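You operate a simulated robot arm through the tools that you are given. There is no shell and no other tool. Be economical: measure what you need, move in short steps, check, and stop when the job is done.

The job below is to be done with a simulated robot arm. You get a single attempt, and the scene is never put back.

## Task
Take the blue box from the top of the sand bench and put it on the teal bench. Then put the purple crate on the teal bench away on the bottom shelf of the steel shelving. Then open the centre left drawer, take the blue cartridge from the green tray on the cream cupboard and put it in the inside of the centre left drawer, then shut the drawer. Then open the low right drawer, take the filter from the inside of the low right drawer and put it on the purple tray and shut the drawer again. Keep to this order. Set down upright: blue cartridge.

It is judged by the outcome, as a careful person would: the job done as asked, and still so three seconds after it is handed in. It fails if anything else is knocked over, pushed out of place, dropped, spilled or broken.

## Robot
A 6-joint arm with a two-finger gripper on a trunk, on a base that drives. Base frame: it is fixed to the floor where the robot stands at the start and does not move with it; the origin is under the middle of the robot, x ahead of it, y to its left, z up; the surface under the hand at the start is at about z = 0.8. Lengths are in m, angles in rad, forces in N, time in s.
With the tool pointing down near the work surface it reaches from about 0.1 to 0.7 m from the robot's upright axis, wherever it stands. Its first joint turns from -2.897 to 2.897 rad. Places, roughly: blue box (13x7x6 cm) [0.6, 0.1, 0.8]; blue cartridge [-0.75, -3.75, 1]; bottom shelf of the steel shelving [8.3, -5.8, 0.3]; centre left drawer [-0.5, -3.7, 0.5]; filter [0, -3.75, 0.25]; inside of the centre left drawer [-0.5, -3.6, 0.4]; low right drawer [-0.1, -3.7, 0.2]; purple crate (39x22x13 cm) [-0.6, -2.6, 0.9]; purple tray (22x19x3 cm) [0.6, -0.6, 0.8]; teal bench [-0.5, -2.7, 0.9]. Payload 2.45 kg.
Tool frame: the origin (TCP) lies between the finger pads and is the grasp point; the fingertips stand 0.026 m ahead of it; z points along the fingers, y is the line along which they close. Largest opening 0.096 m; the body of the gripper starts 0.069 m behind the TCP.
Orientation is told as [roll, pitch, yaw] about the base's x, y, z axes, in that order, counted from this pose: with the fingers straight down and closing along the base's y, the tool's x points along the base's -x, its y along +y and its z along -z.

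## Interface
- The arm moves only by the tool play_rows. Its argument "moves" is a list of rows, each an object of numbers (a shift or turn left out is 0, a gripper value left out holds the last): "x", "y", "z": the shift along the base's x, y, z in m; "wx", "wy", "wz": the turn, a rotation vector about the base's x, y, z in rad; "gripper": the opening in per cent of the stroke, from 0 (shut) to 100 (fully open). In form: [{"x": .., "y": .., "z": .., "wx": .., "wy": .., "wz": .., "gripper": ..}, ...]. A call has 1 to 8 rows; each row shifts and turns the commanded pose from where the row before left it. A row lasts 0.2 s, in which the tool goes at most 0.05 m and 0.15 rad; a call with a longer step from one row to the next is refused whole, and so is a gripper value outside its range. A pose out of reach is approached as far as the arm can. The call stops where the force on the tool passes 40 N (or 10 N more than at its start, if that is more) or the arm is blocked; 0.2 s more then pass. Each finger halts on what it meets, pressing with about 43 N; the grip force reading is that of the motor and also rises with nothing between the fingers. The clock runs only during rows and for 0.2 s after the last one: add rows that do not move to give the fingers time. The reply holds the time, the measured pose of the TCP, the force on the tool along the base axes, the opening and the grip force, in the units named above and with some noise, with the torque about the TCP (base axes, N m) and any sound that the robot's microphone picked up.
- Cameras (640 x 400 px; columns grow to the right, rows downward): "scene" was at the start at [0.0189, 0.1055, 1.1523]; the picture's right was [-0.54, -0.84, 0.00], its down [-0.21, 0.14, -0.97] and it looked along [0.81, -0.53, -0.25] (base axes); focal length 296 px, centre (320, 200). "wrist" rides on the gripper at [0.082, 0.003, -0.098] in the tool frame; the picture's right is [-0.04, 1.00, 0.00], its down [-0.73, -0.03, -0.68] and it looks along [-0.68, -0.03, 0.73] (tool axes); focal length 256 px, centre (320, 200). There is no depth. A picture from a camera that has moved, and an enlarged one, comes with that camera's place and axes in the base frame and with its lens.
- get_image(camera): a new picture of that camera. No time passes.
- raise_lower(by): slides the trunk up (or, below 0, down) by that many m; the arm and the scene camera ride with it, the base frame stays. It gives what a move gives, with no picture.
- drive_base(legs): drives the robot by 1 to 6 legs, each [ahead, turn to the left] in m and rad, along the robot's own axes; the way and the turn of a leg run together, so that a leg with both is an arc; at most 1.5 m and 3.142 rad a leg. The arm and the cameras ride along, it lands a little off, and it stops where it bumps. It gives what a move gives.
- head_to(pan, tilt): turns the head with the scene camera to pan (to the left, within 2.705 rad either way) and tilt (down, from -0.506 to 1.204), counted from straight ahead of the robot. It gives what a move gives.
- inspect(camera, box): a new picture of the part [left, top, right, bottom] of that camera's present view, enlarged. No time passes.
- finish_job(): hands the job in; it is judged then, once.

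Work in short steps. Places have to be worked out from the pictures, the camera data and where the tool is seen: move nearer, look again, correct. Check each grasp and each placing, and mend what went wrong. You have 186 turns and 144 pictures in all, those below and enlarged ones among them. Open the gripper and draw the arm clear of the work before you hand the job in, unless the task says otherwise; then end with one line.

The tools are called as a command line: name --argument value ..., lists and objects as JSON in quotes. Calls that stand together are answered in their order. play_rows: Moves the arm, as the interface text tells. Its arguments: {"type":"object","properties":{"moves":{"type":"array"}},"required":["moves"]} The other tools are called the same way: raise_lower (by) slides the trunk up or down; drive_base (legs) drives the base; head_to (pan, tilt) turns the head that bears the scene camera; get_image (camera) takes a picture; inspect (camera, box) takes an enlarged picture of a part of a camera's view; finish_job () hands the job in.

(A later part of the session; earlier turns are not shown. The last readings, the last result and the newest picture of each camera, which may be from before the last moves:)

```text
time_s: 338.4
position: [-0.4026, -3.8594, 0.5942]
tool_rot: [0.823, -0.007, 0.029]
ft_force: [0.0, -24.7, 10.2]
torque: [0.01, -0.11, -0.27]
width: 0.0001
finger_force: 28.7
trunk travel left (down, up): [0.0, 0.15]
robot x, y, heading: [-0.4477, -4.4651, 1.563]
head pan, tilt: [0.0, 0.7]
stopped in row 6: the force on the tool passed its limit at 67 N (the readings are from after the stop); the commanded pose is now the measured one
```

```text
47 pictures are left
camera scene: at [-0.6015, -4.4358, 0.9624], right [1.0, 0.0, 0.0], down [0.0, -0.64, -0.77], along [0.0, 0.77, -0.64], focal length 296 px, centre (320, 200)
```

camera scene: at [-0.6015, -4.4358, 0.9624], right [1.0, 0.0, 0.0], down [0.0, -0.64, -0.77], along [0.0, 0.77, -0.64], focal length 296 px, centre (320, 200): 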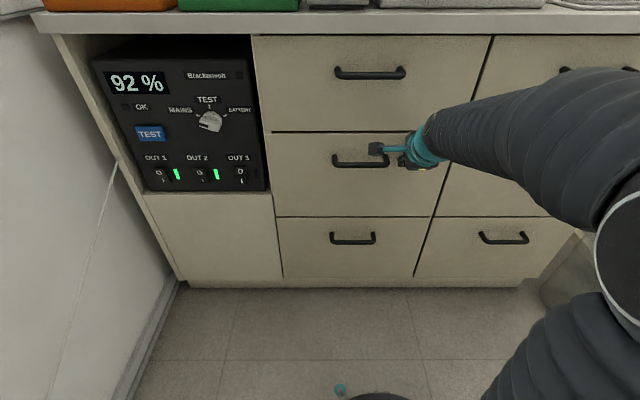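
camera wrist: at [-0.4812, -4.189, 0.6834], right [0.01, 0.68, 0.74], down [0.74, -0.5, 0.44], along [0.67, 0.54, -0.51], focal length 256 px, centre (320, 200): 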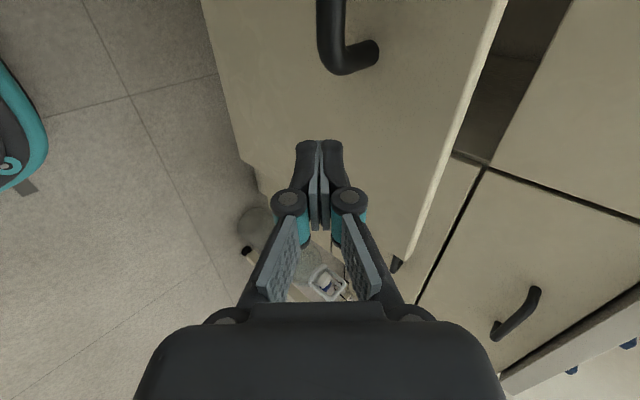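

The drawer ran into its stop and looks flush. I back off and verify closely.

play_rows --moves '[{"y": -0.02}, {"y": -0.03}, {"y": -0.03, "z": 0.02}, {"y": -0.03, "z": 0.03}, {"y": -0.02, "z": 0.04}, {}]'

inspect --camera "scene" --box '[240, 100, 460, 240]'

get_image --camera "wrist"

```text
time_s: 339.8
position: [-0.4024, -3.9883, 0.6835]
tool_rot: [0.821, -0.008, 0.029]
ft_force: [0.2, -1.3, -0.3]
torque: [0.03, -0.03, 0.02]
width: 0.0
finger_force: 29.2
trunk travel left (down, up): [0.0, 0.15]
robot x, y, heading: [-0.4474, -4.4616, 1.564]
head pan, tilt: [0.0, 0.7]
```

```text
2.86 times, centred on (350, 170) of scene
camera zoom: at [-0.6014, -4.4345, 0.9622], right [1.0, 0.0, 0.0], down [0.0, -0.64, -0.76], along [0.0, 0.76, -0.64], focal length 847 px, centre (234, 286)
```

zoom: 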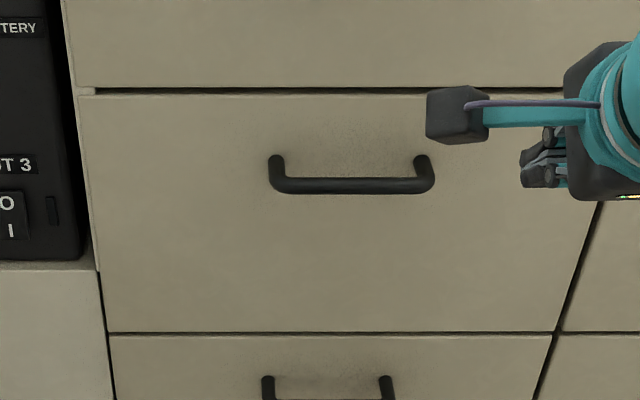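

```text
45 pictures are left
camera wrist: at [-0.4814, -4.0586, 0.751], right [0.01, 0.68, 0.73], down [0.75, -0.49, 0.45], along [0.67, 0.54, -0.52], focal length 256 px, centre (320, 200)
```

wrist: 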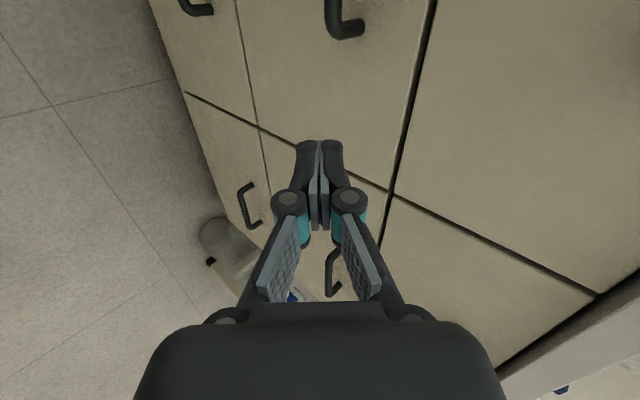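

The bar's ray gives y≈-3.849, same as before opening, so it looks shut. I push once more gently to be sure it's home.

play_rows --moves '[{"y": 0.03, "z": -0.04}, {"y": 0.03, "z": -0.035}, {"y": 0.03, "z": -0.01}, {"y": 0.025}, {"y": 0.01}, {"y": 0.008}, {"y": 0.008}, {"y": 0.006}]'

```text
time_s: 341.2
position: [-0.4049, -3.8588, 0.5971]
tool_rot: [0.817, -0.005, 0.031]
ft_force: [-0.1, -20.1, 8.3]
torque: [0.06, -0.11, -0.24]
width: 0.0
finger_force: 28.3
trunk travel left (down, up): [0.0, 0.15]
robot x, y, heading: [-0.4463, -4.4612, 1.565]
head pan, tilt: [0.0, 0.7]
stopped in row 7: the force on the tool passed its limit at 54 N (the readings are from after the stop); the commanded pose is now the measured one
```

It stops at the same place: the drawer is shut. Next is the low right drawer, whose handle is near (-0.068, -3.85, 0.33). I fold the arm and move right to x≈0.08, where I'll have free space behind to pull by driving back.

play_rows --moves '[{"y": -0.03}, {"y": -0.04, "z": 0.02}, {"y": -0.03, "z": 0.035, "wx": -0.1}, {"y": -0.02, "z": 0.04, "wx": -0.12}, {"z": 0.04, "wx": -0.12}, {"z": 0.04, "wx": -0.12}, {"wx": -0.12}, {}]'

drive_base --legs '[[0.05, 0], [0, -1.565], [0.53, 0], [0, 1.571], [-0.04, 0]]'

head_to --pan 0.0 --tilt 0.8

get_image --camera "scene"

```text
time_s: 343.0
position: [-0.4024, -3.9775, 0.7722]
tool_rot: [0.235, 0.012, 0.027]
ft_force: [0.8, 0.1, 0.4]
torque: [0.01, 0.01, -0.02]
width: 0.0001
finger_force: 28.2
trunk travel left (down, up): [0.0, 0.15]
robot x, y, heading: [-0.447, -4.4606, 1.57]
head pan, tilt: [0.0, 0.7]
```

```text
time_s: 352.8
position: [0.3697, -4.0015, 0.7725]
tool_rot: [0.23, -0.003, -0.506]
ft_force: [2.6, -17.2, 2.8]
torque: [1.44, 0.27, 0.16]
width: 0.0001
finger_force: 28.4
trunk travel left (down, up): [0.0, 0.15]
robot x, y, heading: [0.0905, -4.3911, 1.038]
head pan, tilt: [0.0, 0.7]
stopped in leg 4: the robot was blocked; the commanded pose is now the measured one
```

```text
time_s: 353.5
position: [0.3689, -4.0008, 0.7726]
tool_rot: [0.228, -0.001, -0.508]
ft_force: [4.2, -27.3, 4.6]
torque: [2.28, 0.41, 0.23]
width: 0.0001
finger_force: 28.5
trunk travel left (down, up): [0.0, 0.15]
robot x, y, heading: [0.0877, -4.3963, 1.043]
head pan, tilt: [0.0, 0.799]
```

```text
44 pictures are left
camera scene: at [-0.0369, -4.2954, 0.9542], right [0.86, -0.51, 0.0], down [-0.36, -0.62, -0.7], along [0.35, 0.6, -0.72], focal length 296 px, centre (320, 200)
```

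scene: 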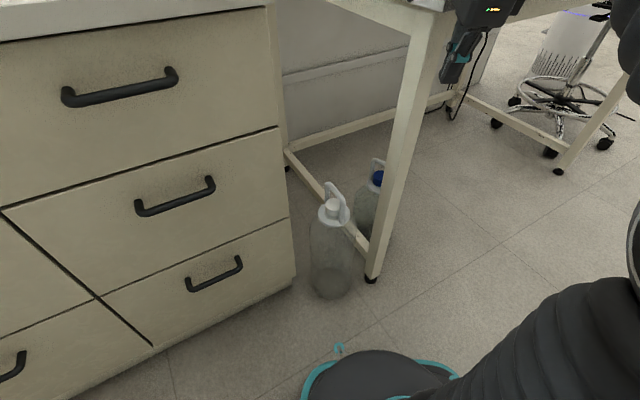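

The hand brushed the instrument table's front edge while turning, and I'm pressing it with about 27 N. I turn back at once to free it, then fold the arm in closer.

drive_base --legs '[[0, -0.3]]'

get_image --camera "scene"

```text
time_s: 354.9
position: [0.4714, -4.0998, 0.7714]
tool_rot: [0.23, -0.002, -0.807]
ft_force: [-0.4, 0.5, 0.0]
torque: [0.04, 0.03, 0.03]
width: 0.0
finger_force: 28.7
trunk travel left (down, up): [0.0, 0.15]
robot x, y, heading: [0.085, -4.3949, 0.74]
head pan, tilt: [0.0, 0.799]
```

```text
43 pictures are left
camera scene: at [-0.0031, -4.2614, 0.9539], right [0.68, -0.74, 0.0], down [-0.53, -0.48, -0.7], along [0.51, 0.47, -0.72], focal length 296 px, centre (320, 200)
```

scene: 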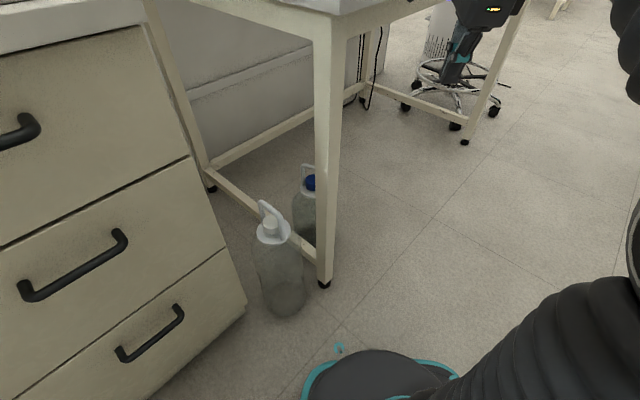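

The hand is free and the jugs and table stand as before. I draw the hand in towards the body, then finish the turn.

play_rows --moves '[{"x": -0.03, "y": -0.028}, {"x": -0.03, "y": -0.028}, {"x": -0.03, "y": -0.028, "z": 0.02}, {"x": -0.025, "y": -0.023, "z": 0.02}, {}]'

drive_base --legs '[[0, 0.83]]'

get_image --camera "scene"

```text
time_s: 356.1
position: [0.3552, -4.2051, 0.8125]
tool_rot: [0.228, -0.003, -0.806]
ft_force: [-0.4, 0.2, 0.1]
torque: [-0.03, 0.0, 0.01]
width: 0.0
finger_force: 27.9
trunk travel left (down, up): [0.0, 0.15]
robot x, y, heading: [0.0883, -4.3911, 0.741]
head pan, tilt: [0.0, 0.799]
```

```text
time_s: 358.6
position: [0.135, -4.0689, 0.8135]
tool_rot: [0.228, 0.0, 0.011]
ft_force: [0.2, 0.5, 0.0]
torque: [0.01, 0.0, -0.01]
width: 0.0001
finger_force: 28.4
trunk travel left (down, up): [0.0, 0.15]
robot x, y, heading: [0.0869, -4.3925, 1.563]
head pan, tilt: [0.0, 0.799]
```

```text
42 pictures are left
camera scene: at [-0.0691, -4.3691, 0.9539], right [1.0, -0.01, 0.0], down [-0.01, -0.72, -0.7], along [0.01, 0.7, -0.72], focal length 296 px, centre (320, 200)
```

scene: 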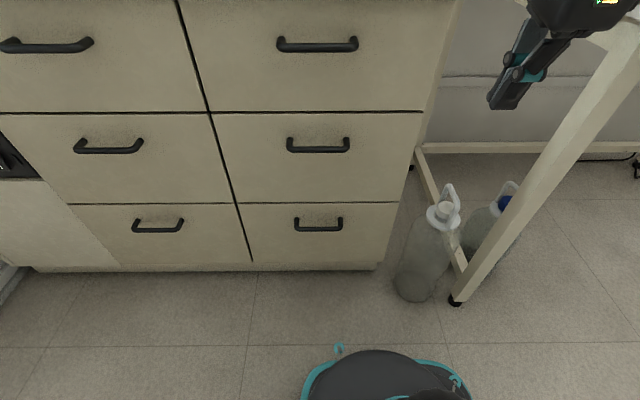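

The low right handle bar is at about (-0.067, -3.85, 0.32), and the jug is clear of the drawer's path. I back the base 6 cm and bring the hand left, down and tilted.

drive_base --legs '[[-0.06, 0.005]]'

play_rows --moves '[{"x": -0.04, "gripper": 60}, {"x": -0.04, "z": -0.02}, {"x": -0.04, "z": -0.02}, {"x": -0.04, "z": -0.02}, {"x": -0.04, "y": 0.02}, {"y": 0.03, "z": -0.03, "wx": 0.1}, {"y": 0.03, "z": -0.03, "wx": 0.1}, {"y": 0.03, "z": -0.03, "wx": 0.1}]'

play_rows --moves '[{"y": 0.02, "z": -0.04, "wx": 0.1}, {"y": 0.02, "z": -0.04, "wx": 0.1}, {"z": -0.04, "wx": 0.1}, {"z": -0.04}, {"z": -0.03}, {}]'

get_image --camera "wrist"

```text
time_s: 359.6
position: [0.1343, -4.1283, 0.8125]
tool_rot: [0.23, -0.002, 0.015]
ft_force: [0.6, -0.1, -0.5]
torque: [-0.01, -0.01, -0.02]
width: 0.0
finger_force: 28.8
trunk travel left (down, up): [0.0, 0.15]
robot x, y, heading: [0.0888, -4.4547, 1.563]
head pan, tilt: [0.0, 0.799]
```

```text
time_s: 361.4
position: [-0.0658, -4.0196, 0.663]
tool_rot: [0.53, -0.005, 0.014]
ft_force: [-0.2, -1.2, 0.3]
torque: [-0.03, 0.03, -0.02]
width: 0.0574
finger_force: 0.1
trunk travel left (down, up): [0.0, 0.15]
robot x, y, heading: [0.0904, -4.4544, 1.56]
head pan, tilt: [0.0, 0.799]
```

```text
time_s: 362.8
position: [-0.0514, -3.9753, 0.5305]
tool_rot: [0.819, -0.01, 0.015]
ft_force: [-0.9, -0.8, -0.7]
torque: [0.0, -0.02, 0.03]
width: 0.0579
finger_force: 0.1
out of reach, approached as far as the arm can: row 4, 5
trunk travel left (down, up): [0.0, 0.15]
robot x, y, heading: [0.089, -4.4509, 1.561]
head pan, tilt: [0.0, 0.799]
```

```text
41 pictures are left
camera wrist: at [-0.1313, -4.0448, 0.599], right [0.02, 0.68, 0.73], down [0.74, -0.5, 0.45], along [0.68, 0.53, -0.51], focal length 256 px, centre (320, 200)
```

wrist: 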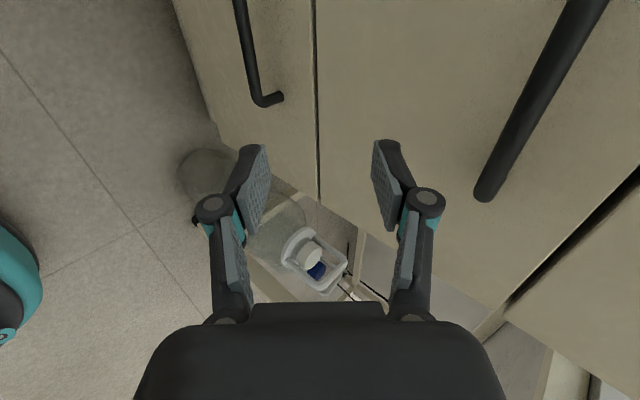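

At this closeness the arm can't get lower with the tilt. I back the base 12 cm (free space behind here) and try again with more extension.

drive_base --legs '[[-0.12, 0.008]]'

play_rows --moves '[{"y": 0.03, "z": -0.03, "x": -0.008}, {"y": 0.03, "z": -0.035, "x": -0.008}, {"y": 0.02, "z": -0.035}, {"y": 0.02, "z": -0.03}, {}]'

get_image --camera "wrist"

```text
time_s: 364.0
position: [-0.0538, -4.0964, 0.5308]
tool_rot: [0.819, -0.011, 0.022]
ft_force: [-0.5, 0.2, -0.5]
torque: [0.0, 0.0, -0.03]
width: 0.0577
finger_force: 0.1
trunk travel left (down, up): [0.0, 0.15]
robot x, y, heading: [0.0887, -4.572, 1.566]
head pan, tilt: [0.0, 0.799]
```

```text
time_s: 365.2
position: [-0.0505, -3.9746, 0.4991]
tool_rot: [0.802, -0.011, 0.027]
ft_force: [0.1, 0.3, -0.6]
torque: [0.02, -0.01, 0.03]
width: 0.0578
finger_force: 0.1
out of reach, approached as far as the arm can: row 1, 2, 3, 4
trunk travel left (down, up): [0.0, 0.15]
robot x, y, heading: [0.0852, -4.5716, 1.568]
head pan, tilt: [0.0, 0.799]
```

```text
40 pictures are left
camera wrist: at [-0.13, -4.0446, 0.5681], right [0.01, 0.7, 0.72], down [0.74, -0.49, 0.46], along [0.67, 0.53, -0.52], focal length 256 px, centre (320, 200)
```

wrist: 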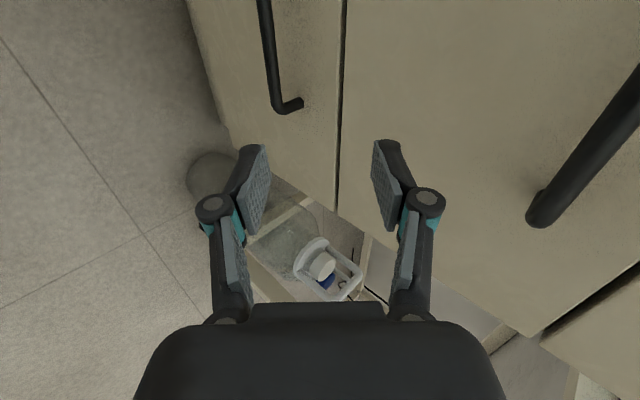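

The arm allows less tilt at low heights. A tilt of about 0.48 should still clear the centre handle above, so I reduce the tilt and descend to look at the lower bar.

play_rows --moves '[{"wx": -0.11, "x": -0.008}, {"wx": -0.11, "x": -0.008}, {"wx": -0.1, "z": -0.02}, {"z": -0.03, "y": 0.01}, {"z": -0.03, "y": 0.01}, {}]'

get_image --camera "wrist"

get_image --camera "scene"

```text
time_s: 366.6
position: [-0.0646, -3.9546, 0.4204]
tool_rot: [0.5, -0.003, 0.022]
ft_force: [0.7, 0.3, -0.6]
torque: [-0.04, 0.0, -0.02]
width: 0.0576
finger_force: 0.0
trunk travel left (down, up): [0.0, 0.15]
robot x, y, heading: [0.0867, -4.5733, 1.572]
head pan, tilt: [0.0, 0.799]
```

```text
39 pictures are left
camera wrist: at [-0.144, -3.9996, 0.5068], right [0.02, 0.88, 0.48], down [0.74, -0.33, 0.58], along [0.67, 0.34, -0.66], focal length 256 px, centre (320, 200)
```

wrist: 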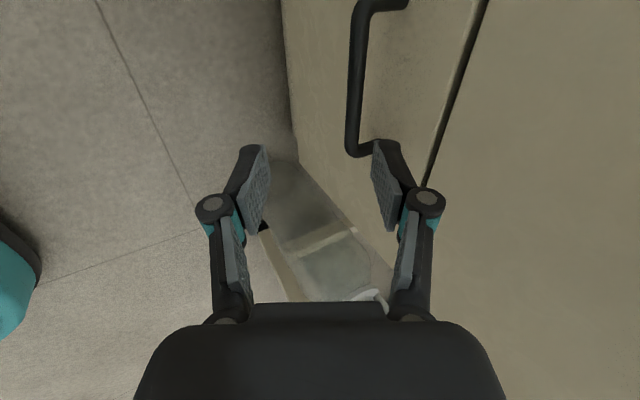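

```text
38 pictures are left
camera scene: at [-0.0704, -4.5519, 0.9539], right [1.0, 0.0, 0.0], down [0.0, -0.72, -0.7], along [0.0, 0.7, -0.72], focal length 296 px, centre (320, 200)
```

scene: 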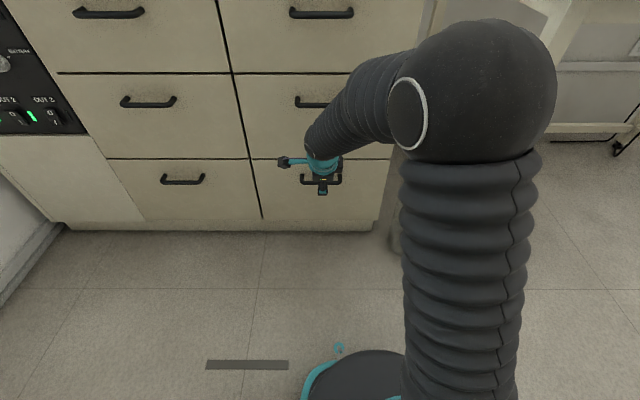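

The bar runs about (-0.065, -3.868, 0.322). I move to 6 cm short of it along the tool axis and look again.

play_rows --moves '[{"y": 0.03, "z": -0.015, "gripper": 50}, {"y": 0.028, "z": -0.03}, {}]'

get_image --camera "wrist"

```text
time_s: 367.4
position: [-0.0651, -3.8946, 0.3765]
tool_rot: [0.498, -0.003, 0.025]
ft_force: [0.4, -0.2, -0.2]
torque: [0.01, 0.01, 0.01]
width: 0.048
finger_force: 0.1
trunk travel left (down, up): [0.0, 0.15]
robot x, y, heading: [0.0847, -4.5725, 1.567]
head pan, tilt: [0.0, 0.799]
```

```text
37 pictures are left
camera wrist: at [-0.1441, -3.9406, 0.463], right [0.02, 0.88, 0.48], down [0.74, -0.33, 0.58], along [0.67, 0.34, -0.66], focal length 256 px, centre (320, 200)
```

wrist: 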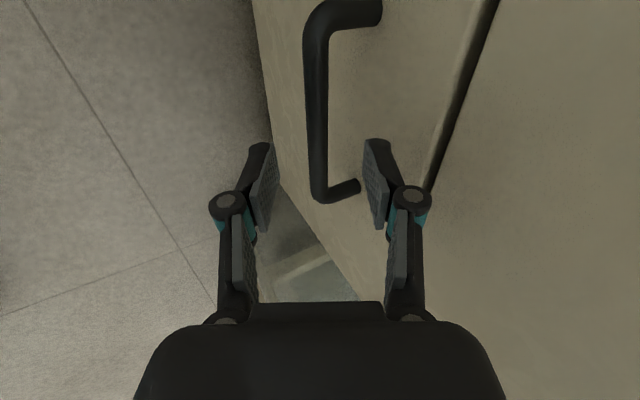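

The bar triangulates to (-3.871, 0.326), right on the approach line. I narrow the opening, slide in and close.

play_rows --moves '[{"gripper": 38}, {"y": 0.008, "z": -0.015}, {"y": 0.007, "z": -0.015}, {"y": 0.006, "z": -0.014}, {}, {"gripper": 0}, {}, {}]'

get_image --camera "wrist"

```text
time_s: 369.2
position: [-0.0649, -3.8745, 0.3314]
tool_rot: [0.501, -0.002, 0.022]
ft_force: [0.0, 5.0, 6.6]
torque: [0.07, 0.73, -0.79]
width: 0.013
finger_force: 39.1
trunk travel left (down, up): [0.0, 0.15]
robot x, y, heading: [0.0847, -4.573, 1.567]
head pan, tilt: [0.0, 0.799]
```

```text
36 pictures are left
camera wrist: at [-0.1451, -3.9199, 0.4186], right [0.02, 0.88, 0.48], down [0.74, -0.33, 0.58], along [0.67, 0.34, -0.66], focal length 256 px, centre (320, 200)
```

wrist: 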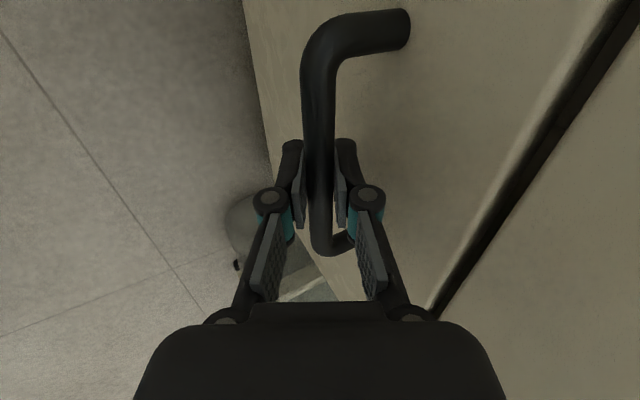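

Gripped. I pull straight out with the arm in small steps.

play_rows --moves '[{"y": -0.015}, {"y": -0.02}, {"y": -0.02}, {"y": -0.02}, {"y": -0.02}, {}]'

play_rows --moves '[{"y": -0.02}, {"y": -0.02}, {"y": -0.02}, {"y": -0.02}, {"y": -0.02}, {}]'

get_image --camera "scene"

```text
time_s: 370.6
position: [-0.0669, -3.9699, 0.3318]
tool_rot: [0.501, -0.002, 0.025]
ft_force: [-2.4, -1.8, 21.4]
torque: [0.02, 0.28, -0.93]
width: 0.013
finger_force: 40.3
trunk travel left (down, up): [0.0, 0.15]
robot x, y, heading: [0.0847, -4.5724, 1.572]
head pan, tilt: [0.0, 0.799]
```

```text
time_s: 371.7
position: [-0.0632, -4.0492, 0.3436]
tool_rot: [0.478, -0.007, 0.02]
ft_force: [-4.3, -1.1, -21.7]
torque: [-0.19, 0.99, -0.6]
width: 0.0136
finger_force: 40.0
out of reach, approached as far as the arm can: row 3, 4, 5
trunk travel left (down, up): [0.0, 0.15]
robot x, y, heading: [0.0852, -4.571, 1.567]
head pan, tilt: [0.0, 0.799]
stopped in row 5: the force on the tool passed its limit at 56 N (the readings are from after the stop); the commanded pose is now the measured one
```

```text
35 pictures are left
camera scene: at [-0.0706, -4.5512, 0.954], right [1.0, 0.0, 0.0], down [0.0, -0.72, -0.7], along [0.0, 0.7, -0.72], focal length 296 px, centre (320, 200)
```

scene: 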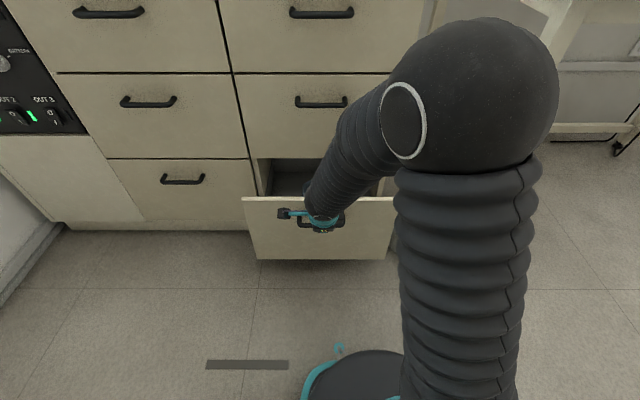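

It is open about 17 cm but the arm is at its near limit. I pull the remaining way by reversing the base 8 cm.

drive_base --legs '[[-0.08, 0]]'

get_image --camera "scene"

```text
time_s: 372.8
position: [-0.0641, -4.1303, 0.3443]
tool_rot: [0.479, -0.008, 0.022]
ft_force: [-5.7, 0.0, -39.6]
torque: [-0.27, 0.59, -0.76]
width: 0.0139
finger_force: 40.1
trunk travel left (down, up): [0.0, 0.15]
robot x, y, heading: [0.0877, -4.6518, 1.572]
head pan, tilt: [0.0, 0.799]
```

```text
34 pictures are left
camera scene: at [-0.0709, -4.6314, 0.9536], right [1.0, 0.0, 0.0], down [0.0, -0.72, -0.7], along [0.0, 0.7, -0.72], focal length 296 px, centre (320, 200)
```

scene: 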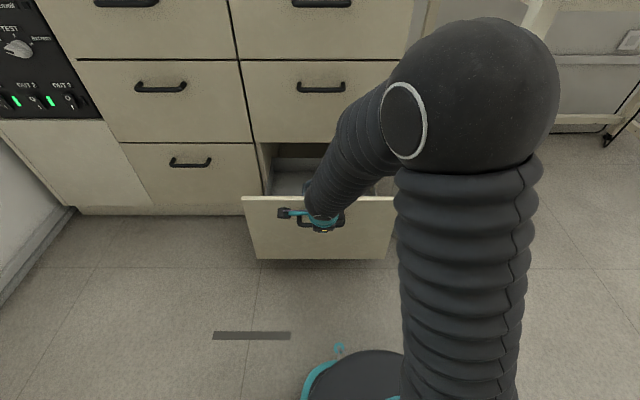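

It is open about 25 cm. I release the handle and retreat up along the tool axis, then look inside.

play_rows --moves '[{"gripper": 45}, {}, {}, {"y": -0.012, "z": 0.022}, {"y": -0.014, "z": 0.03}, {"y": -0.014, "z": 0.035}, {"z": 0.045}, {"z": 0.045}]'

play_rows --moves '[{"z": 0.045, "wx": -0.1}, {"z": 0.045, "wx": -0.1}, {"z": 0.045, "wx": -0.1}, {"z": 0.045, "wx": -0.1}, {"x": -0.04, "wx": -0.05}, {"x": -0.04}, {"x": -0.03}, {}]'

get_image --camera "wrist"

get_image --camera "scene"

```text
time_s: 374.6
position: [-0.0635, -4.1704, 0.5213]
tool_rot: [0.481, -0.008, 0.023]
ft_force: [-0.3, 0.1, 0.4]
torque: [-0.02, -0.01, 0.02]
width: 0.043
finger_force: 0.1
trunk travel left (down, up): [0.0, 0.15]
robot x, y, heading: [0.0845, -4.6532, 1.576]
head pan, tilt: [0.0, 0.799]
```

```text
time_s: 376.4
position: [-0.1742, -4.1688, 0.7041]
tool_rot: [0.031, 0.004, 0.023]
ft_force: [-0.3, 0.2, 0.1]
torque: [0.01, -0.01, 0.0]
width: 0.0432
finger_force: 0.1
trunk travel left (down, up): [0.0, 0.15]
robot x, y, heading: [0.088, -4.6529, 1.566]
head pan, tilt: [0.0, 0.799]
```

```text
33 pictures are left
camera wrist: at [-0.2542, -4.1697, 0.8001], right [0.02, 1.0, 0.03], down [0.74, -0.03, 0.68], along [0.68, 0.01, -0.74], focal length 256 px, centre (320, 200)
```

wrist: 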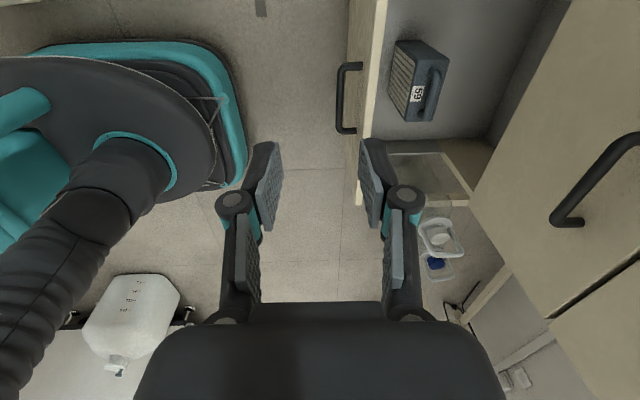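

```text
32 pictures are left
camera scene: at [-0.0705, -4.6328, 0.9539], right [1.0, 0.0, 0.0], down [0.0, -0.72, -0.7], along [0.0, 0.7, -0.72], focal length 296 px, centre (320, 200)
```

scene: 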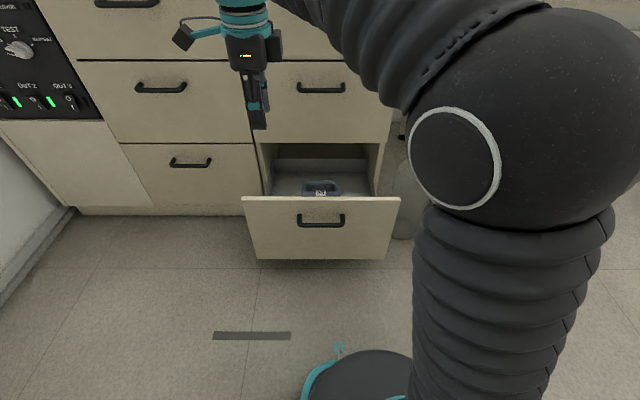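

The filter is visible: a dark block with a handle bar. I zoom in from both cameras.

inspect --camera "wrist" --box '[340, 10, 500, 110]'

inspect --camera "scene" --box '[240, 135, 400, 235]'

```text
4.00 times, centred on (420, 60) of wrist
camera zoom: at [-0.2542, -4.1697, 0.8001], right [0.02, 1.0, 0.03], down [0.74, -0.03, 0.68], along [0.68, 0.01, -0.74], focal length 1024 px, centre (-80, 760)
```

zoom: 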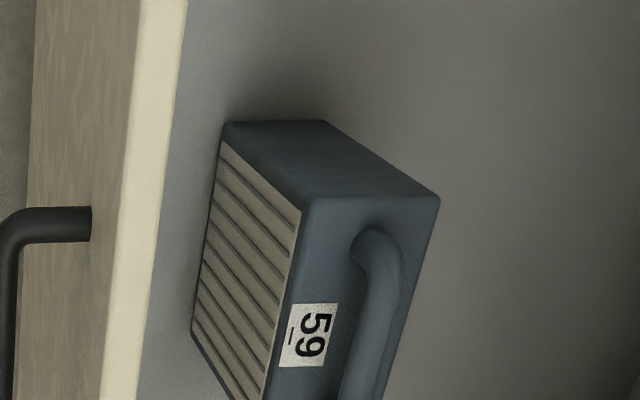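

```text
4.00 times, centred on (320, 185) of scene
camera zoom: at [-0.0705, -4.6328, 0.9539], right [1.0, 0.0, 0.0], down [0.0, -0.72, -0.7], along [0.0, 0.7, -0.72], focal length 1186 px, centre (320, 260)
```

zoom: 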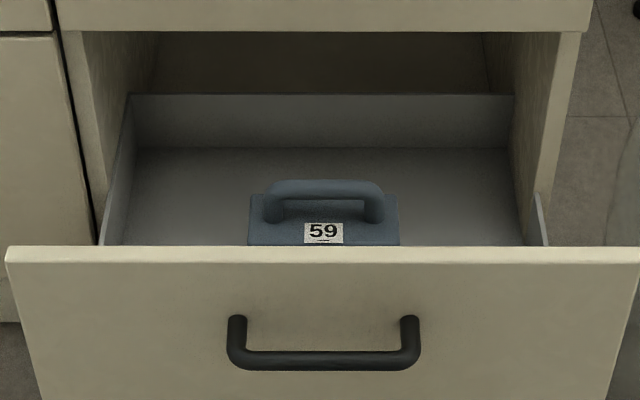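

The filter's handle bar is near (-0.072, -3.947, 0.327), lying along x. I move above it with a slight forward tilt.

play_rows --moves '[{"x": 0.02, "y": 0.03, "wx": 0.05}, {"x": 0.02, "y": 0.04, "wx": 0.05}, {"x": 0.02, "y": 0.04, "wx": 0.05}, {"x": 0.02, "y": 0.04, "wx": 0.05}, {"x": 0.022, "y": 0.042, "wx": 0.02}, {"z": -0.045}, {"z": -0.045}, {"z": -0.045}]'

play_rows --moves '[{"z": -0.045}, {"z": -0.045}, {"z": -0.035}, {}]'

get_image --camera "wrist"

```text
time_s: 378.2
position: [-0.0725, -3.9762, 0.5673]
tool_rot: [0.253, -0.001, 0.023]
ft_force: [-0.4, -1.1, 0.3]
torque: [0.03, -0.01, 0.0]
width: 0.0431
finger_force: 0.0
trunk travel left (down, up): [0.0, 0.15]
robot x, y, heading: [0.084, -4.6534, 1.573]
head pan, tilt: [0.0, 0.799]
```

```text
time_s: 379.2
position: [-0.0716, -3.9802, 0.4438]
tool_rot: [0.251, -0.002, 0.024]
ft_force: [-0.2, 0.4, 0.8]
torque: [0.01, 0.03, 0.02]
width: 0.0431
finger_force: 0.1
trunk travel left (down, up): [0.0, 0.15]
robot x, y, heading: [0.0879, -4.6561, 1.573]
head pan, tilt: [0.0, 0.799]
```

```text
29 pictures are left
camera wrist: at [-0.1502, -4.0017, 0.5383], right [0.02, 0.97, 0.25], down [0.74, -0.18, 0.65], along [0.68, 0.17, -0.72], focal length 256 px, centre (320, 200)
```

wrist: 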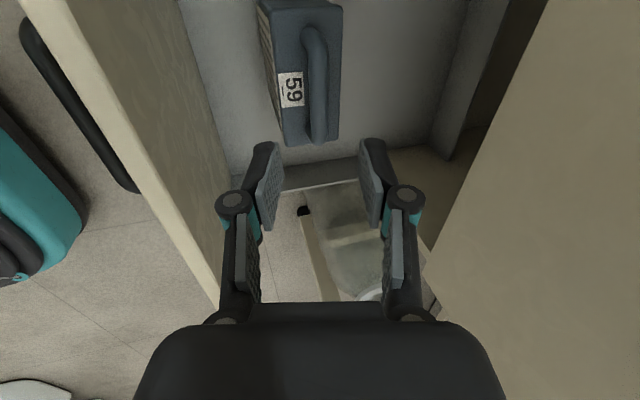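

The bar is centred between the fingers at z≈0.34. I descend along the axis and close.

play_rows --moves '[{"x": -0.006, "y": 0.009, "z": -0.035}, {"y": 0.008, "z": -0.032}, {"y": 0.006, "z": -0.025}, {"y": 0.002, "z": -0.008}, {}]'

get_image --camera "wrist"

```text
time_s: 380.4
position: [-0.0766, -3.9523, 0.3418]
tool_rot: [0.252, -0.001, 0.025]
ft_force: [0.1, 0.5, 0.3]
torque: [0.01, 0.03, -0.02]
width: 0.0433
finger_force: 0.0
trunk travel left (down, up): [0.0, 0.15]
robot x, y, heading: [0.0844, -4.6518, 1.572]
head pan, tilt: [0.0, 0.799]
```

```text
28 pictures are left
camera wrist: at [-0.157, -3.9753, 0.4375], right [0.02, 0.97, 0.25], down [0.74, -0.18, 0.65], along [0.68, 0.17, -0.72], focal length 256 px, centre (320, 200)
```

wrist: 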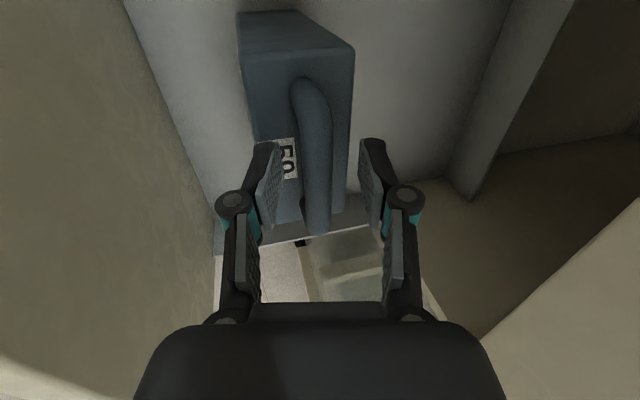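

The bar is at the finger pads. I shift 1 cm left to its middle, close and lift.

play_rows --moves '[{"x": -0.01}, {"gripper": 0}, {}, {}, {"z": 0.02}, {"z": 0.02}, {}]'

get_image --camera "wrist"

```text
time_s: 382.0
position: [-0.0875, -3.9538, 0.3841]
tool_rot: [0.252, -0.001, 0.025]
ft_force: [0.3, -0.1, -2.4]
torque: [-0.01, 0.02, 0.01]
width: 0.0147
finger_force: 40.9
trunk travel left (down, up): [0.0, 0.15]
robot x, y, heading: [0.085, -4.6552, 1.57]
head pan, tilt: [0.0, 0.799]
```

```text
27 pictures are left
camera wrist: at [-0.1678, -3.976, 0.4789], right [0.02, 0.97, 0.25], down [0.74, -0.18, 0.65], along [0.68, 0.17, -0.72], focal length 256 px, centre (320, 200)
```

wrist: 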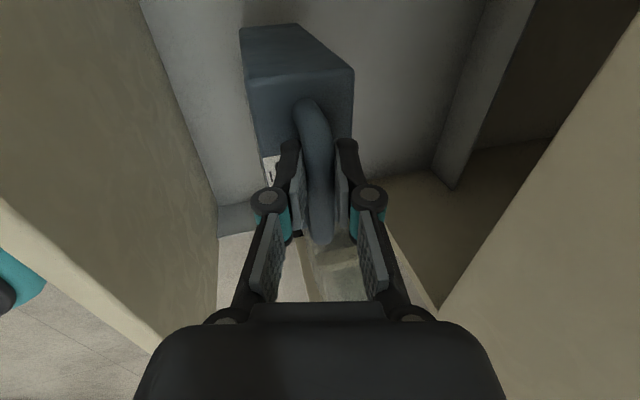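

The filter is held (about 0.24 kg). I lift it above the front panel, draw it back and up, and raise the trunk.

play_rows --moves '[{"z": 0.03}, {"z": 0.035}, {"z": 0.035}, {"z": 0.02, "y": -0.02}, {"y": -0.045, "x": 0.02}, {"y": -0.045, "x": 0.02}, {"y": -0.045, "x": 0.02}, {"y": -0.045, "z": 0.02}]'

raise_lower --by 0.15

play_rows --moves '[{"z": 0.045, "x": 0.02}, {"z": 0.045, "x": 0.02}, {"z": 0.045, "y": -0.02}, {"z": 0.045, "y": -0.02}, {"z": 0.04, "y": -0.02}, {}]'

head_to --pan 0.0 --tilt 0.6

get_image --camera "scene"

```text
time_s: 383.8
position: [-0.0274, -4.1531, 0.5226]
tool_rot: [0.25, -0.003, 0.026]
ft_force: [-0.3, -0.7, -3.4]
torque: [-0.16, 0.06, 0.03]
width: 0.0147
finger_force: 40.8
trunk travel left (down, up): [0.0, 0.15]
robot x, y, heading: [0.0849, -4.6552, 1.568]
head pan, tilt: [0.0, 0.799]
```

```text
time_s: 385.5
position: [-0.0267, -4.1534, 0.6733]
tool_rot: [0.251, -0.001, 0.025]
ft_force: [-0.9, 0.6, -2.9]
torque: [-0.13, 0.07, -0.03]
width: 0.0146
finger_force: 40.9
trunk travel left (down, up): [-0.15, 0.0]
robot x, y, heading: [0.0885, -4.6538, 1.57]
head pan, tilt: [0.0, 0.799]
```

```text
time_s: 386.9
position: [0.0123, -4.212, 0.8945]
tool_rot: [0.252, -0.002, 0.025]
ft_force: [0.3, 0.4, -3.1]
torque: [-0.16, 0.04, -0.01]
width: 0.0147
finger_force: 41.1
trunk travel left (down, up): [-0.15, 0.0]
robot x, y, heading: [0.0876, -4.6513, 1.571]
head pan, tilt: [0.0, 0.799]
```

```text
time_s: 387.6
position: [0.0119, -4.2133, 0.8948]
tool_rot: [0.253, -0.002, 0.024]
ft_force: [-0.3, 0.6, -2.5]
torque: [-0.13, 0.03, 0.01]
width: 0.0149
finger_force: 41.0
trunk travel left (down, up): [-0.15, 0.0]
robot x, y, heading: [0.0848, -4.6546, 1.572]
head pan, tilt: [0.0, 0.6]
```

```text
26 pictures are left
camera scene: at [-0.0704, -4.625, 1.1207], right [1.0, 0.0, 0.0], down [0.0, -0.57, -0.82], along [0.0, 0.82, -0.57], focal length 296 px, centre (320, 200)
```

scene: 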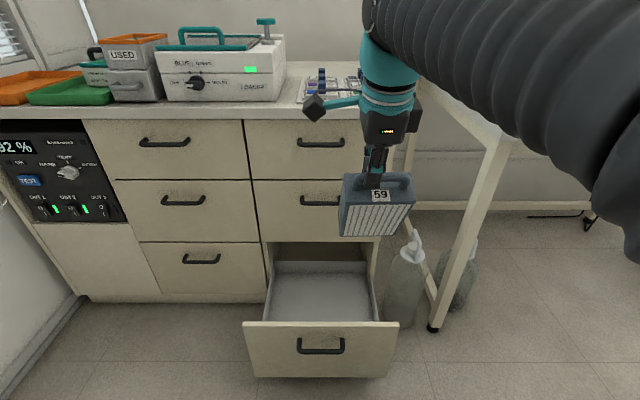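

The filter hangs properly and the drawer stays open for now. I drive back out the way I came: along the channel, then up between caddy and island.

drive_base --legs '[[0, -1.4], [1.5, 0], [0, -0.17], [1.5, 0], [0.55, 0]]'

drive_base --legs '[[0, 1.571], [1.5, 0], [1.15, 0], [0, 1.571]]'

head_to --pan 0.1 --tilt 0.3

get_image --camera "scene"

```text
time_s: 389.6
position: [0.2005, -4.2218, 0.894]
tool_rot: [0.251, -0.002, -0.398]
ft_force: [0.3, 0.3, -2.6]
torque: [-0.12, 0.11, 0.01]
width: 0.015
finger_force: 41.0
trunk travel left (down, up): [-0.15, 0.0]
robot x, y, heading: [0.089, -4.6535, 1.152]
head pan, tilt: [0.0, 0.6]
stopped in leg 1: the robot was blocked; the commanded pose is now the measured one
```

```text
time_s: 396.1
position: [-0.5781, -4.4701, 0.8937]
tool_rot: [0.25, -0.003, 1.235]
ft_force: [-0.2, -0.6, -2.1]
torque: [-0.06, -0.06, 0.0]
width: 0.015
finger_force: 40.9
trunk travel left (down, up): [-0.15, 0.0]
robot x, y, heading: [-0.138, -4.5529, 2.959]
head pan, tilt: [0.0, 0.6]
stopped in leg 2: the robot was blocked; the commanded pose is now the measured one
```

```text
time_s: 396.9
position: [-0.5784, -4.4707, 0.8952]
tool_rot: [0.249, -0.003, 1.238]
ft_force: [0.4, 0.6, -2.1]
torque: [-0.06, -0.13, 0.01]
width: 0.015
finger_force: 40.4
trunk travel left (down, up): [-0.15, 0.0]
robot x, y, heading: [-0.1392, -4.5515, 2.959]
head pan, tilt: [0.099, 0.3]
```

```text
25 pictures are left
camera scene: at [-0.1988, -4.7086, 1.1482], right [0.08, 1.0, 0.0], down [0.3, -0.02, -0.95], along [-0.95, 0.08, -0.3], focal length 296 px, centre (320, 200)
```

scene: 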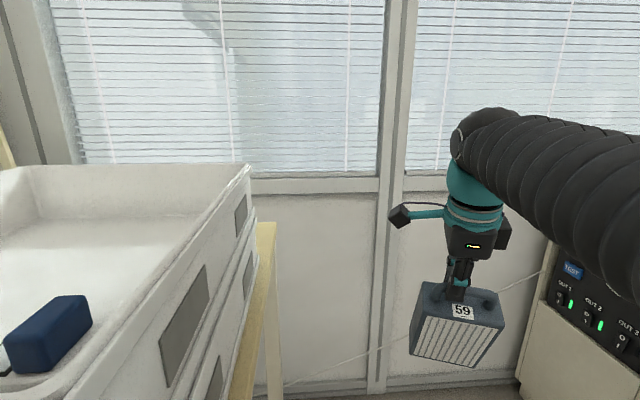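

Both drives were blocked, since I turned too near the cart; I'll no longer chain drives. I check the cart and the surroundings before moving.

head_to --pan 0.35 --tilt 0.9

get_image --camera "scene"

```text
time_s: 397.9
position: [-0.5772, -4.4696, 0.8946]
tool_rot: [0.251, -0.001, 1.237]
ft_force: [-0.6, 0.0, -2.8]
torque: [-0.08, -0.09, 0.01]
width: 0.0148
finger_force: 41.2
trunk travel left (down, up): [-0.15, 0.0]
robot x, y, heading: [-0.1353, -4.5522, 2.963]
head pan, tilt: [0.351, 0.901]
```

```text
24 pictures are left
camera scene: at [-0.1801, -4.7289, 1.0961], right [-0.17, 0.99, 0.0], down [0.77, 0.13, -0.62], along [-0.61, -0.11, -0.78], focal length 296 px, centre (320, 200)
```

scene: 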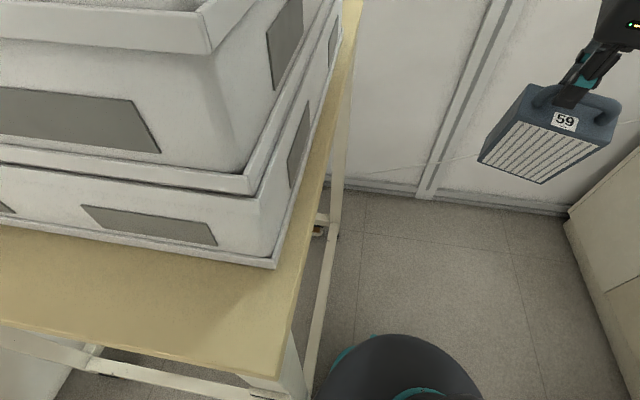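

The cart stands where it was (corner ≈(-0.20, -4.77)); I'm only grazing it with the base's left side. Reversing along my own axis slides free of it, so I back out 0.5 m.

drive_base --legs '[[-0.5, 0]]'

get_image --camera "scene"

```text
time_s: 400.8
position: [-0.0947, -4.5579, 0.8943]
tool_rot: [0.248, -0.001, 1.24]
ft_force: [0.3, 0.0, -2.2]
torque: [-0.06, -0.08, 0.01]
width: 0.015
finger_force: 40.8
trunk travel left (down, up): [-0.15, 0.0]
robot x, y, heading: [0.3479, -4.6413, 2.965]
head pan, tilt: [0.351, 0.901]
```

```text
23 pictures are left
camera scene: at [0.3039, -4.8161, 1.096], right [-0.17, 0.98, 0.0], down [0.77, 0.14, -0.62], along [-0.61, -0.11, -0.78], focal length 296 px, centre (320, 200)
```

scene: 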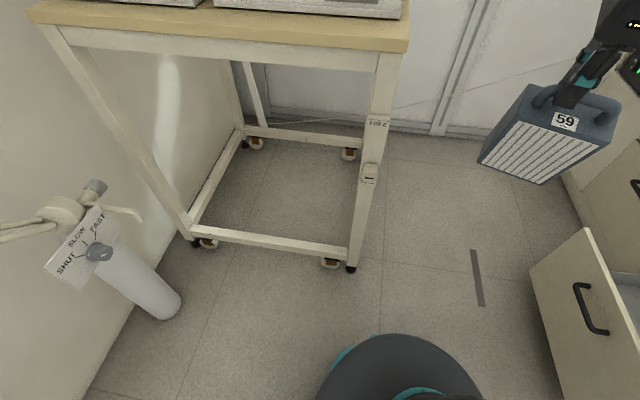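

The cart hasn't moved. From here there is room to turn: I swing right to face the exit and drive out along the channel.

drive_base --legs '[[0, -2.79], [1.25, 0], [0, -0.17], [1.5, 0], [0.5, 0]]'

```text
time_s: 424.0
position: [4.0602, -4.3747, 0.895]
tool_rot: [0.25, -0.003, -1.713]
ft_force: [-0.3, -0.7, -2.8]
torque: [0.07, 0.09, 0.01]
width: 0.015
finger_force: 41.0
trunk travel left (down, up): [-0.15, 0.0]
robot x, y, heading: [3.614, -4.3781, 0.011]
head pan, tilt: [0.351, 0.901]
```

At (3.61, -4.38). I turn north and drive up between the caddy and the island, then west.

drive_base --legs '[[0, 1.56], [1.5, 0], [1.15, 0], [0, 1.571]]'

head_to --pan 0.0 --tilt 0.25

get_image --camera "scene"

```text
time_s: 444.5
position: [3.1565, -1.7286, 0.8936]
tool_rot: [0.249, -0.001, 1.403]
ft_force: [-0.3, -0.4, -3.0]
torque: [-0.03, -0.09, -0.03]
width: 0.0148
finger_force: 41.2
trunk travel left (down, up): [-0.15, 0.0]
robot x, y, heading: [3.6018, -1.7367, 3.13]
head pan, tilt: [0.351, 0.901]
```

```text
time_s: 445.5
position: [3.156, -1.7292, 0.8934]
tool_rot: [0.251, -0.001, 1.403]
ft_force: [-0.6, 0.0, -2.5]
torque: [-0.03, -0.02, 0.01]
width: 0.0151
finger_force: 40.8
trunk travel left (down, up): [-0.15, 0.0]
robot x, y, heading: [3.6023, -1.7359, 3.131]
head pan, tilt: [0.0, 0.25]
```

```text
22 pictures are left
camera scene: at [3.5701, -1.8918, 1.1529], right [0.01, 1.0, 0.0], down [0.25, 0.0, -0.97], along [-0.97, 0.01, -0.25], focal length 296 px, centre (320, 200)
```

scene: 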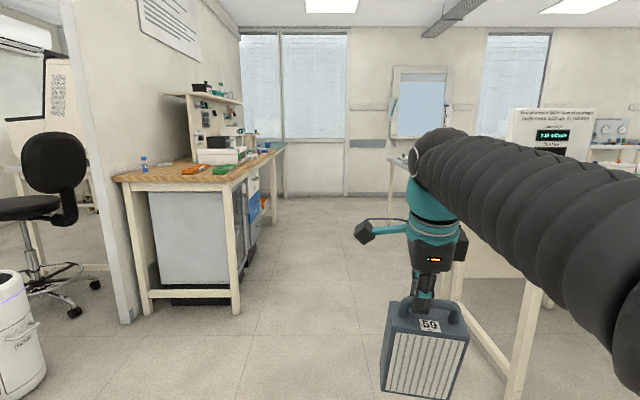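

The aisle west is clear. I drive 4 m to x≈-0.4 and turn north along the bench's west side.

drive_base --legs '[[1.5, 0], [1.5, 0], [1.02, 0], [0, -1.56]]'

head_to --pan -0.3 --tilt 0.4

get_image --camera "scene"

```text
time_s: 468.6
position: [-0.3785, -1.2475, 0.8941]
tool_rot: [0.248, -0.002, -0.181]
ft_force: [1.1, 0.3, -2.9]
torque: [-0.02, 0.02, 0.0]
width: 0.0149
finger_force: 40.8
trunk travel left (down, up): [-0.15, 0.0]
robot x, y, heading: [-0.3929, -1.6951, 1.541]
head pan, tilt: [0.0, 0.25]
```

```text
time_s: 469.4
position: [-0.3793, -1.2488, 0.894]
tool_rot: [0.25, -0.003, -0.181]
ft_force: [-0.1, -0.4, -2.9]
torque: [-0.01, 0.01, 0.01]
width: 0.015
finger_force: 41.3
trunk travel left (down, up): [-0.15, 0.0]
robot x, y, heading: [-0.3925, -1.6958, 1.547]
head pan, tilt: [-0.3, 0.4]
```

```text
21 pictures are left
camera scene: at [-0.5206, -1.663, 1.1391], right [0.95, -0.32, 0.0], down [-0.12, -0.37, -0.92], along [0.29, 0.87, -0.39], focal length 296 px, centre (320, 200)
```

scene: 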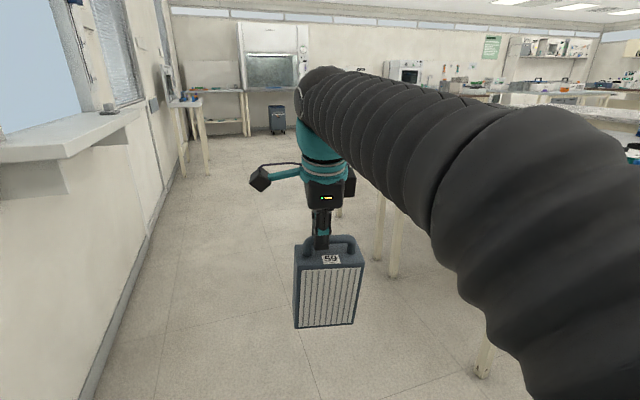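

Clear ahead. I drive north to y≈-0.62 and turn to face the bench with the tray.

drive_base --legs '[[1.08, 0], [0, -1.545]]'

head_to --pan 0.0 --tilt 0.5

get_image --camera "scene"

```text
time_s: 478.7
position: [0.0793, -0.632, 0.8949]
tool_rot: [0.249, -0.002, -1.732]
ft_force: [0.2, 0.5, -3.2]
torque: [0.04, 0.05, 0.0]
width: 0.0151
finger_force: 40.9
trunk travel left (down, up): [-0.15, 0.0]
robot x, y, heading: [-0.3674, -0.6321, -0.011]
head pan, tilt: [-0.3, 0.4]
```

```text
time_s: 479.5
position: [0.0786, -0.6311, 0.8941]
tool_rot: [0.25, 0.0, -1.733]
ft_force: [0.2, -0.1, -2.5]
torque: [0.01, 0.03, 0.01]
width: 0.0149
finger_force: 41.2
trunk travel left (down, up): [-0.15, 0.0]
robot x, y, heading: [-0.3701, -0.6317, -0.006]
head pan, tilt: [0.0, 0.499]
```

```text
20 pictures are left
camera scene: at [-0.3364, -0.4703, 1.1299], right [-0.01, -1.0, 0.0], down [-0.48, 0.0, -0.88], along [0.88, -0.01, -0.48], focal length 296 px, centre (320, 200)
```

scene: 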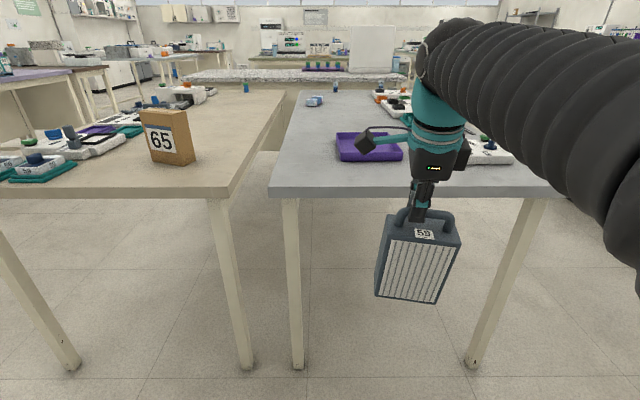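

The tray spans x≈0.52–0.73, y≈-0.735 to -0.55, and the filter's bottom is about 0.17 below the TCP. I raise the hand first so the filter clears the bench, then drive up to it.

play_rows --moves '[{"z": 0.03}, {"z": 0.03}, {"z": 0.03}, {"z": 0.03}, {"z": 0.02}, {}]'

get_image --camera "scene"

```text
time_s: 480.9
position: [0.0798, -0.6318, 1.0355]
tool_rot: [0.248, -0.003, -1.734]
ft_force: [0.8, 1.0, -2.1]
torque: [0.03, 0.04, -0.03]
width: 0.015
finger_force: 41.2
trunk travel left (down, up): [-0.15, 0.0]
robot x, y, heading: [-0.3696, -0.6278, -0.003]
head pan, tilt: [0.0, 0.499]
```

```text
19 pictures are left
camera scene: at [-0.3364, -0.4702, 1.1299], right [-0.01, -1.0, 0.0], down [-0.48, 0.0, -0.88], along [0.88, -0.01, -0.48], focal length 296 px, centre (320, 200)
```

scene: 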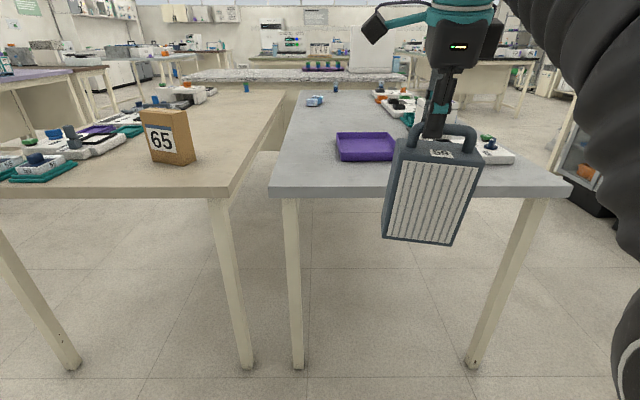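

The filter's bottom is at about 0.86, above the tray rim (0.83). I drive forward 0.35 m to the bench edge.

drive_base --legs '[[0.35, 0]]'

get_image --camera "scene"

```text
time_s: 483.1
position: [0.4245, -0.6319, 1.0338]
tool_rot: [0.249, -0.003, -1.727]
ft_force: [-0.6, 0.7, -2.1]
torque: [0.05, 0.0, 0.0]
width: 0.015
finger_force: 41.6
trunk travel left (down, up): [-0.15, 0.0]
robot x, y, heading: [-0.0272, -0.63, 0.001]
head pan, tilt: [0.0, 0.499]
```

```text
18 pictures are left
camera scene: at [0.0087, -0.4719, 1.1299], right [0.0, -1.0, 0.0], down [-0.48, 0.0, -0.88], along [0.88, 0.0, -0.48], focal length 296 px, centre (320, 200)
```

scene: 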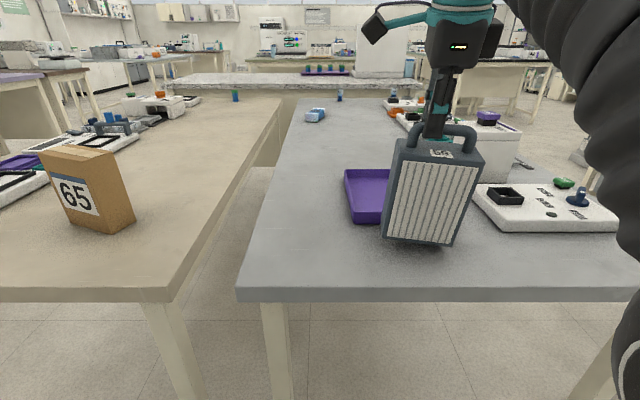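

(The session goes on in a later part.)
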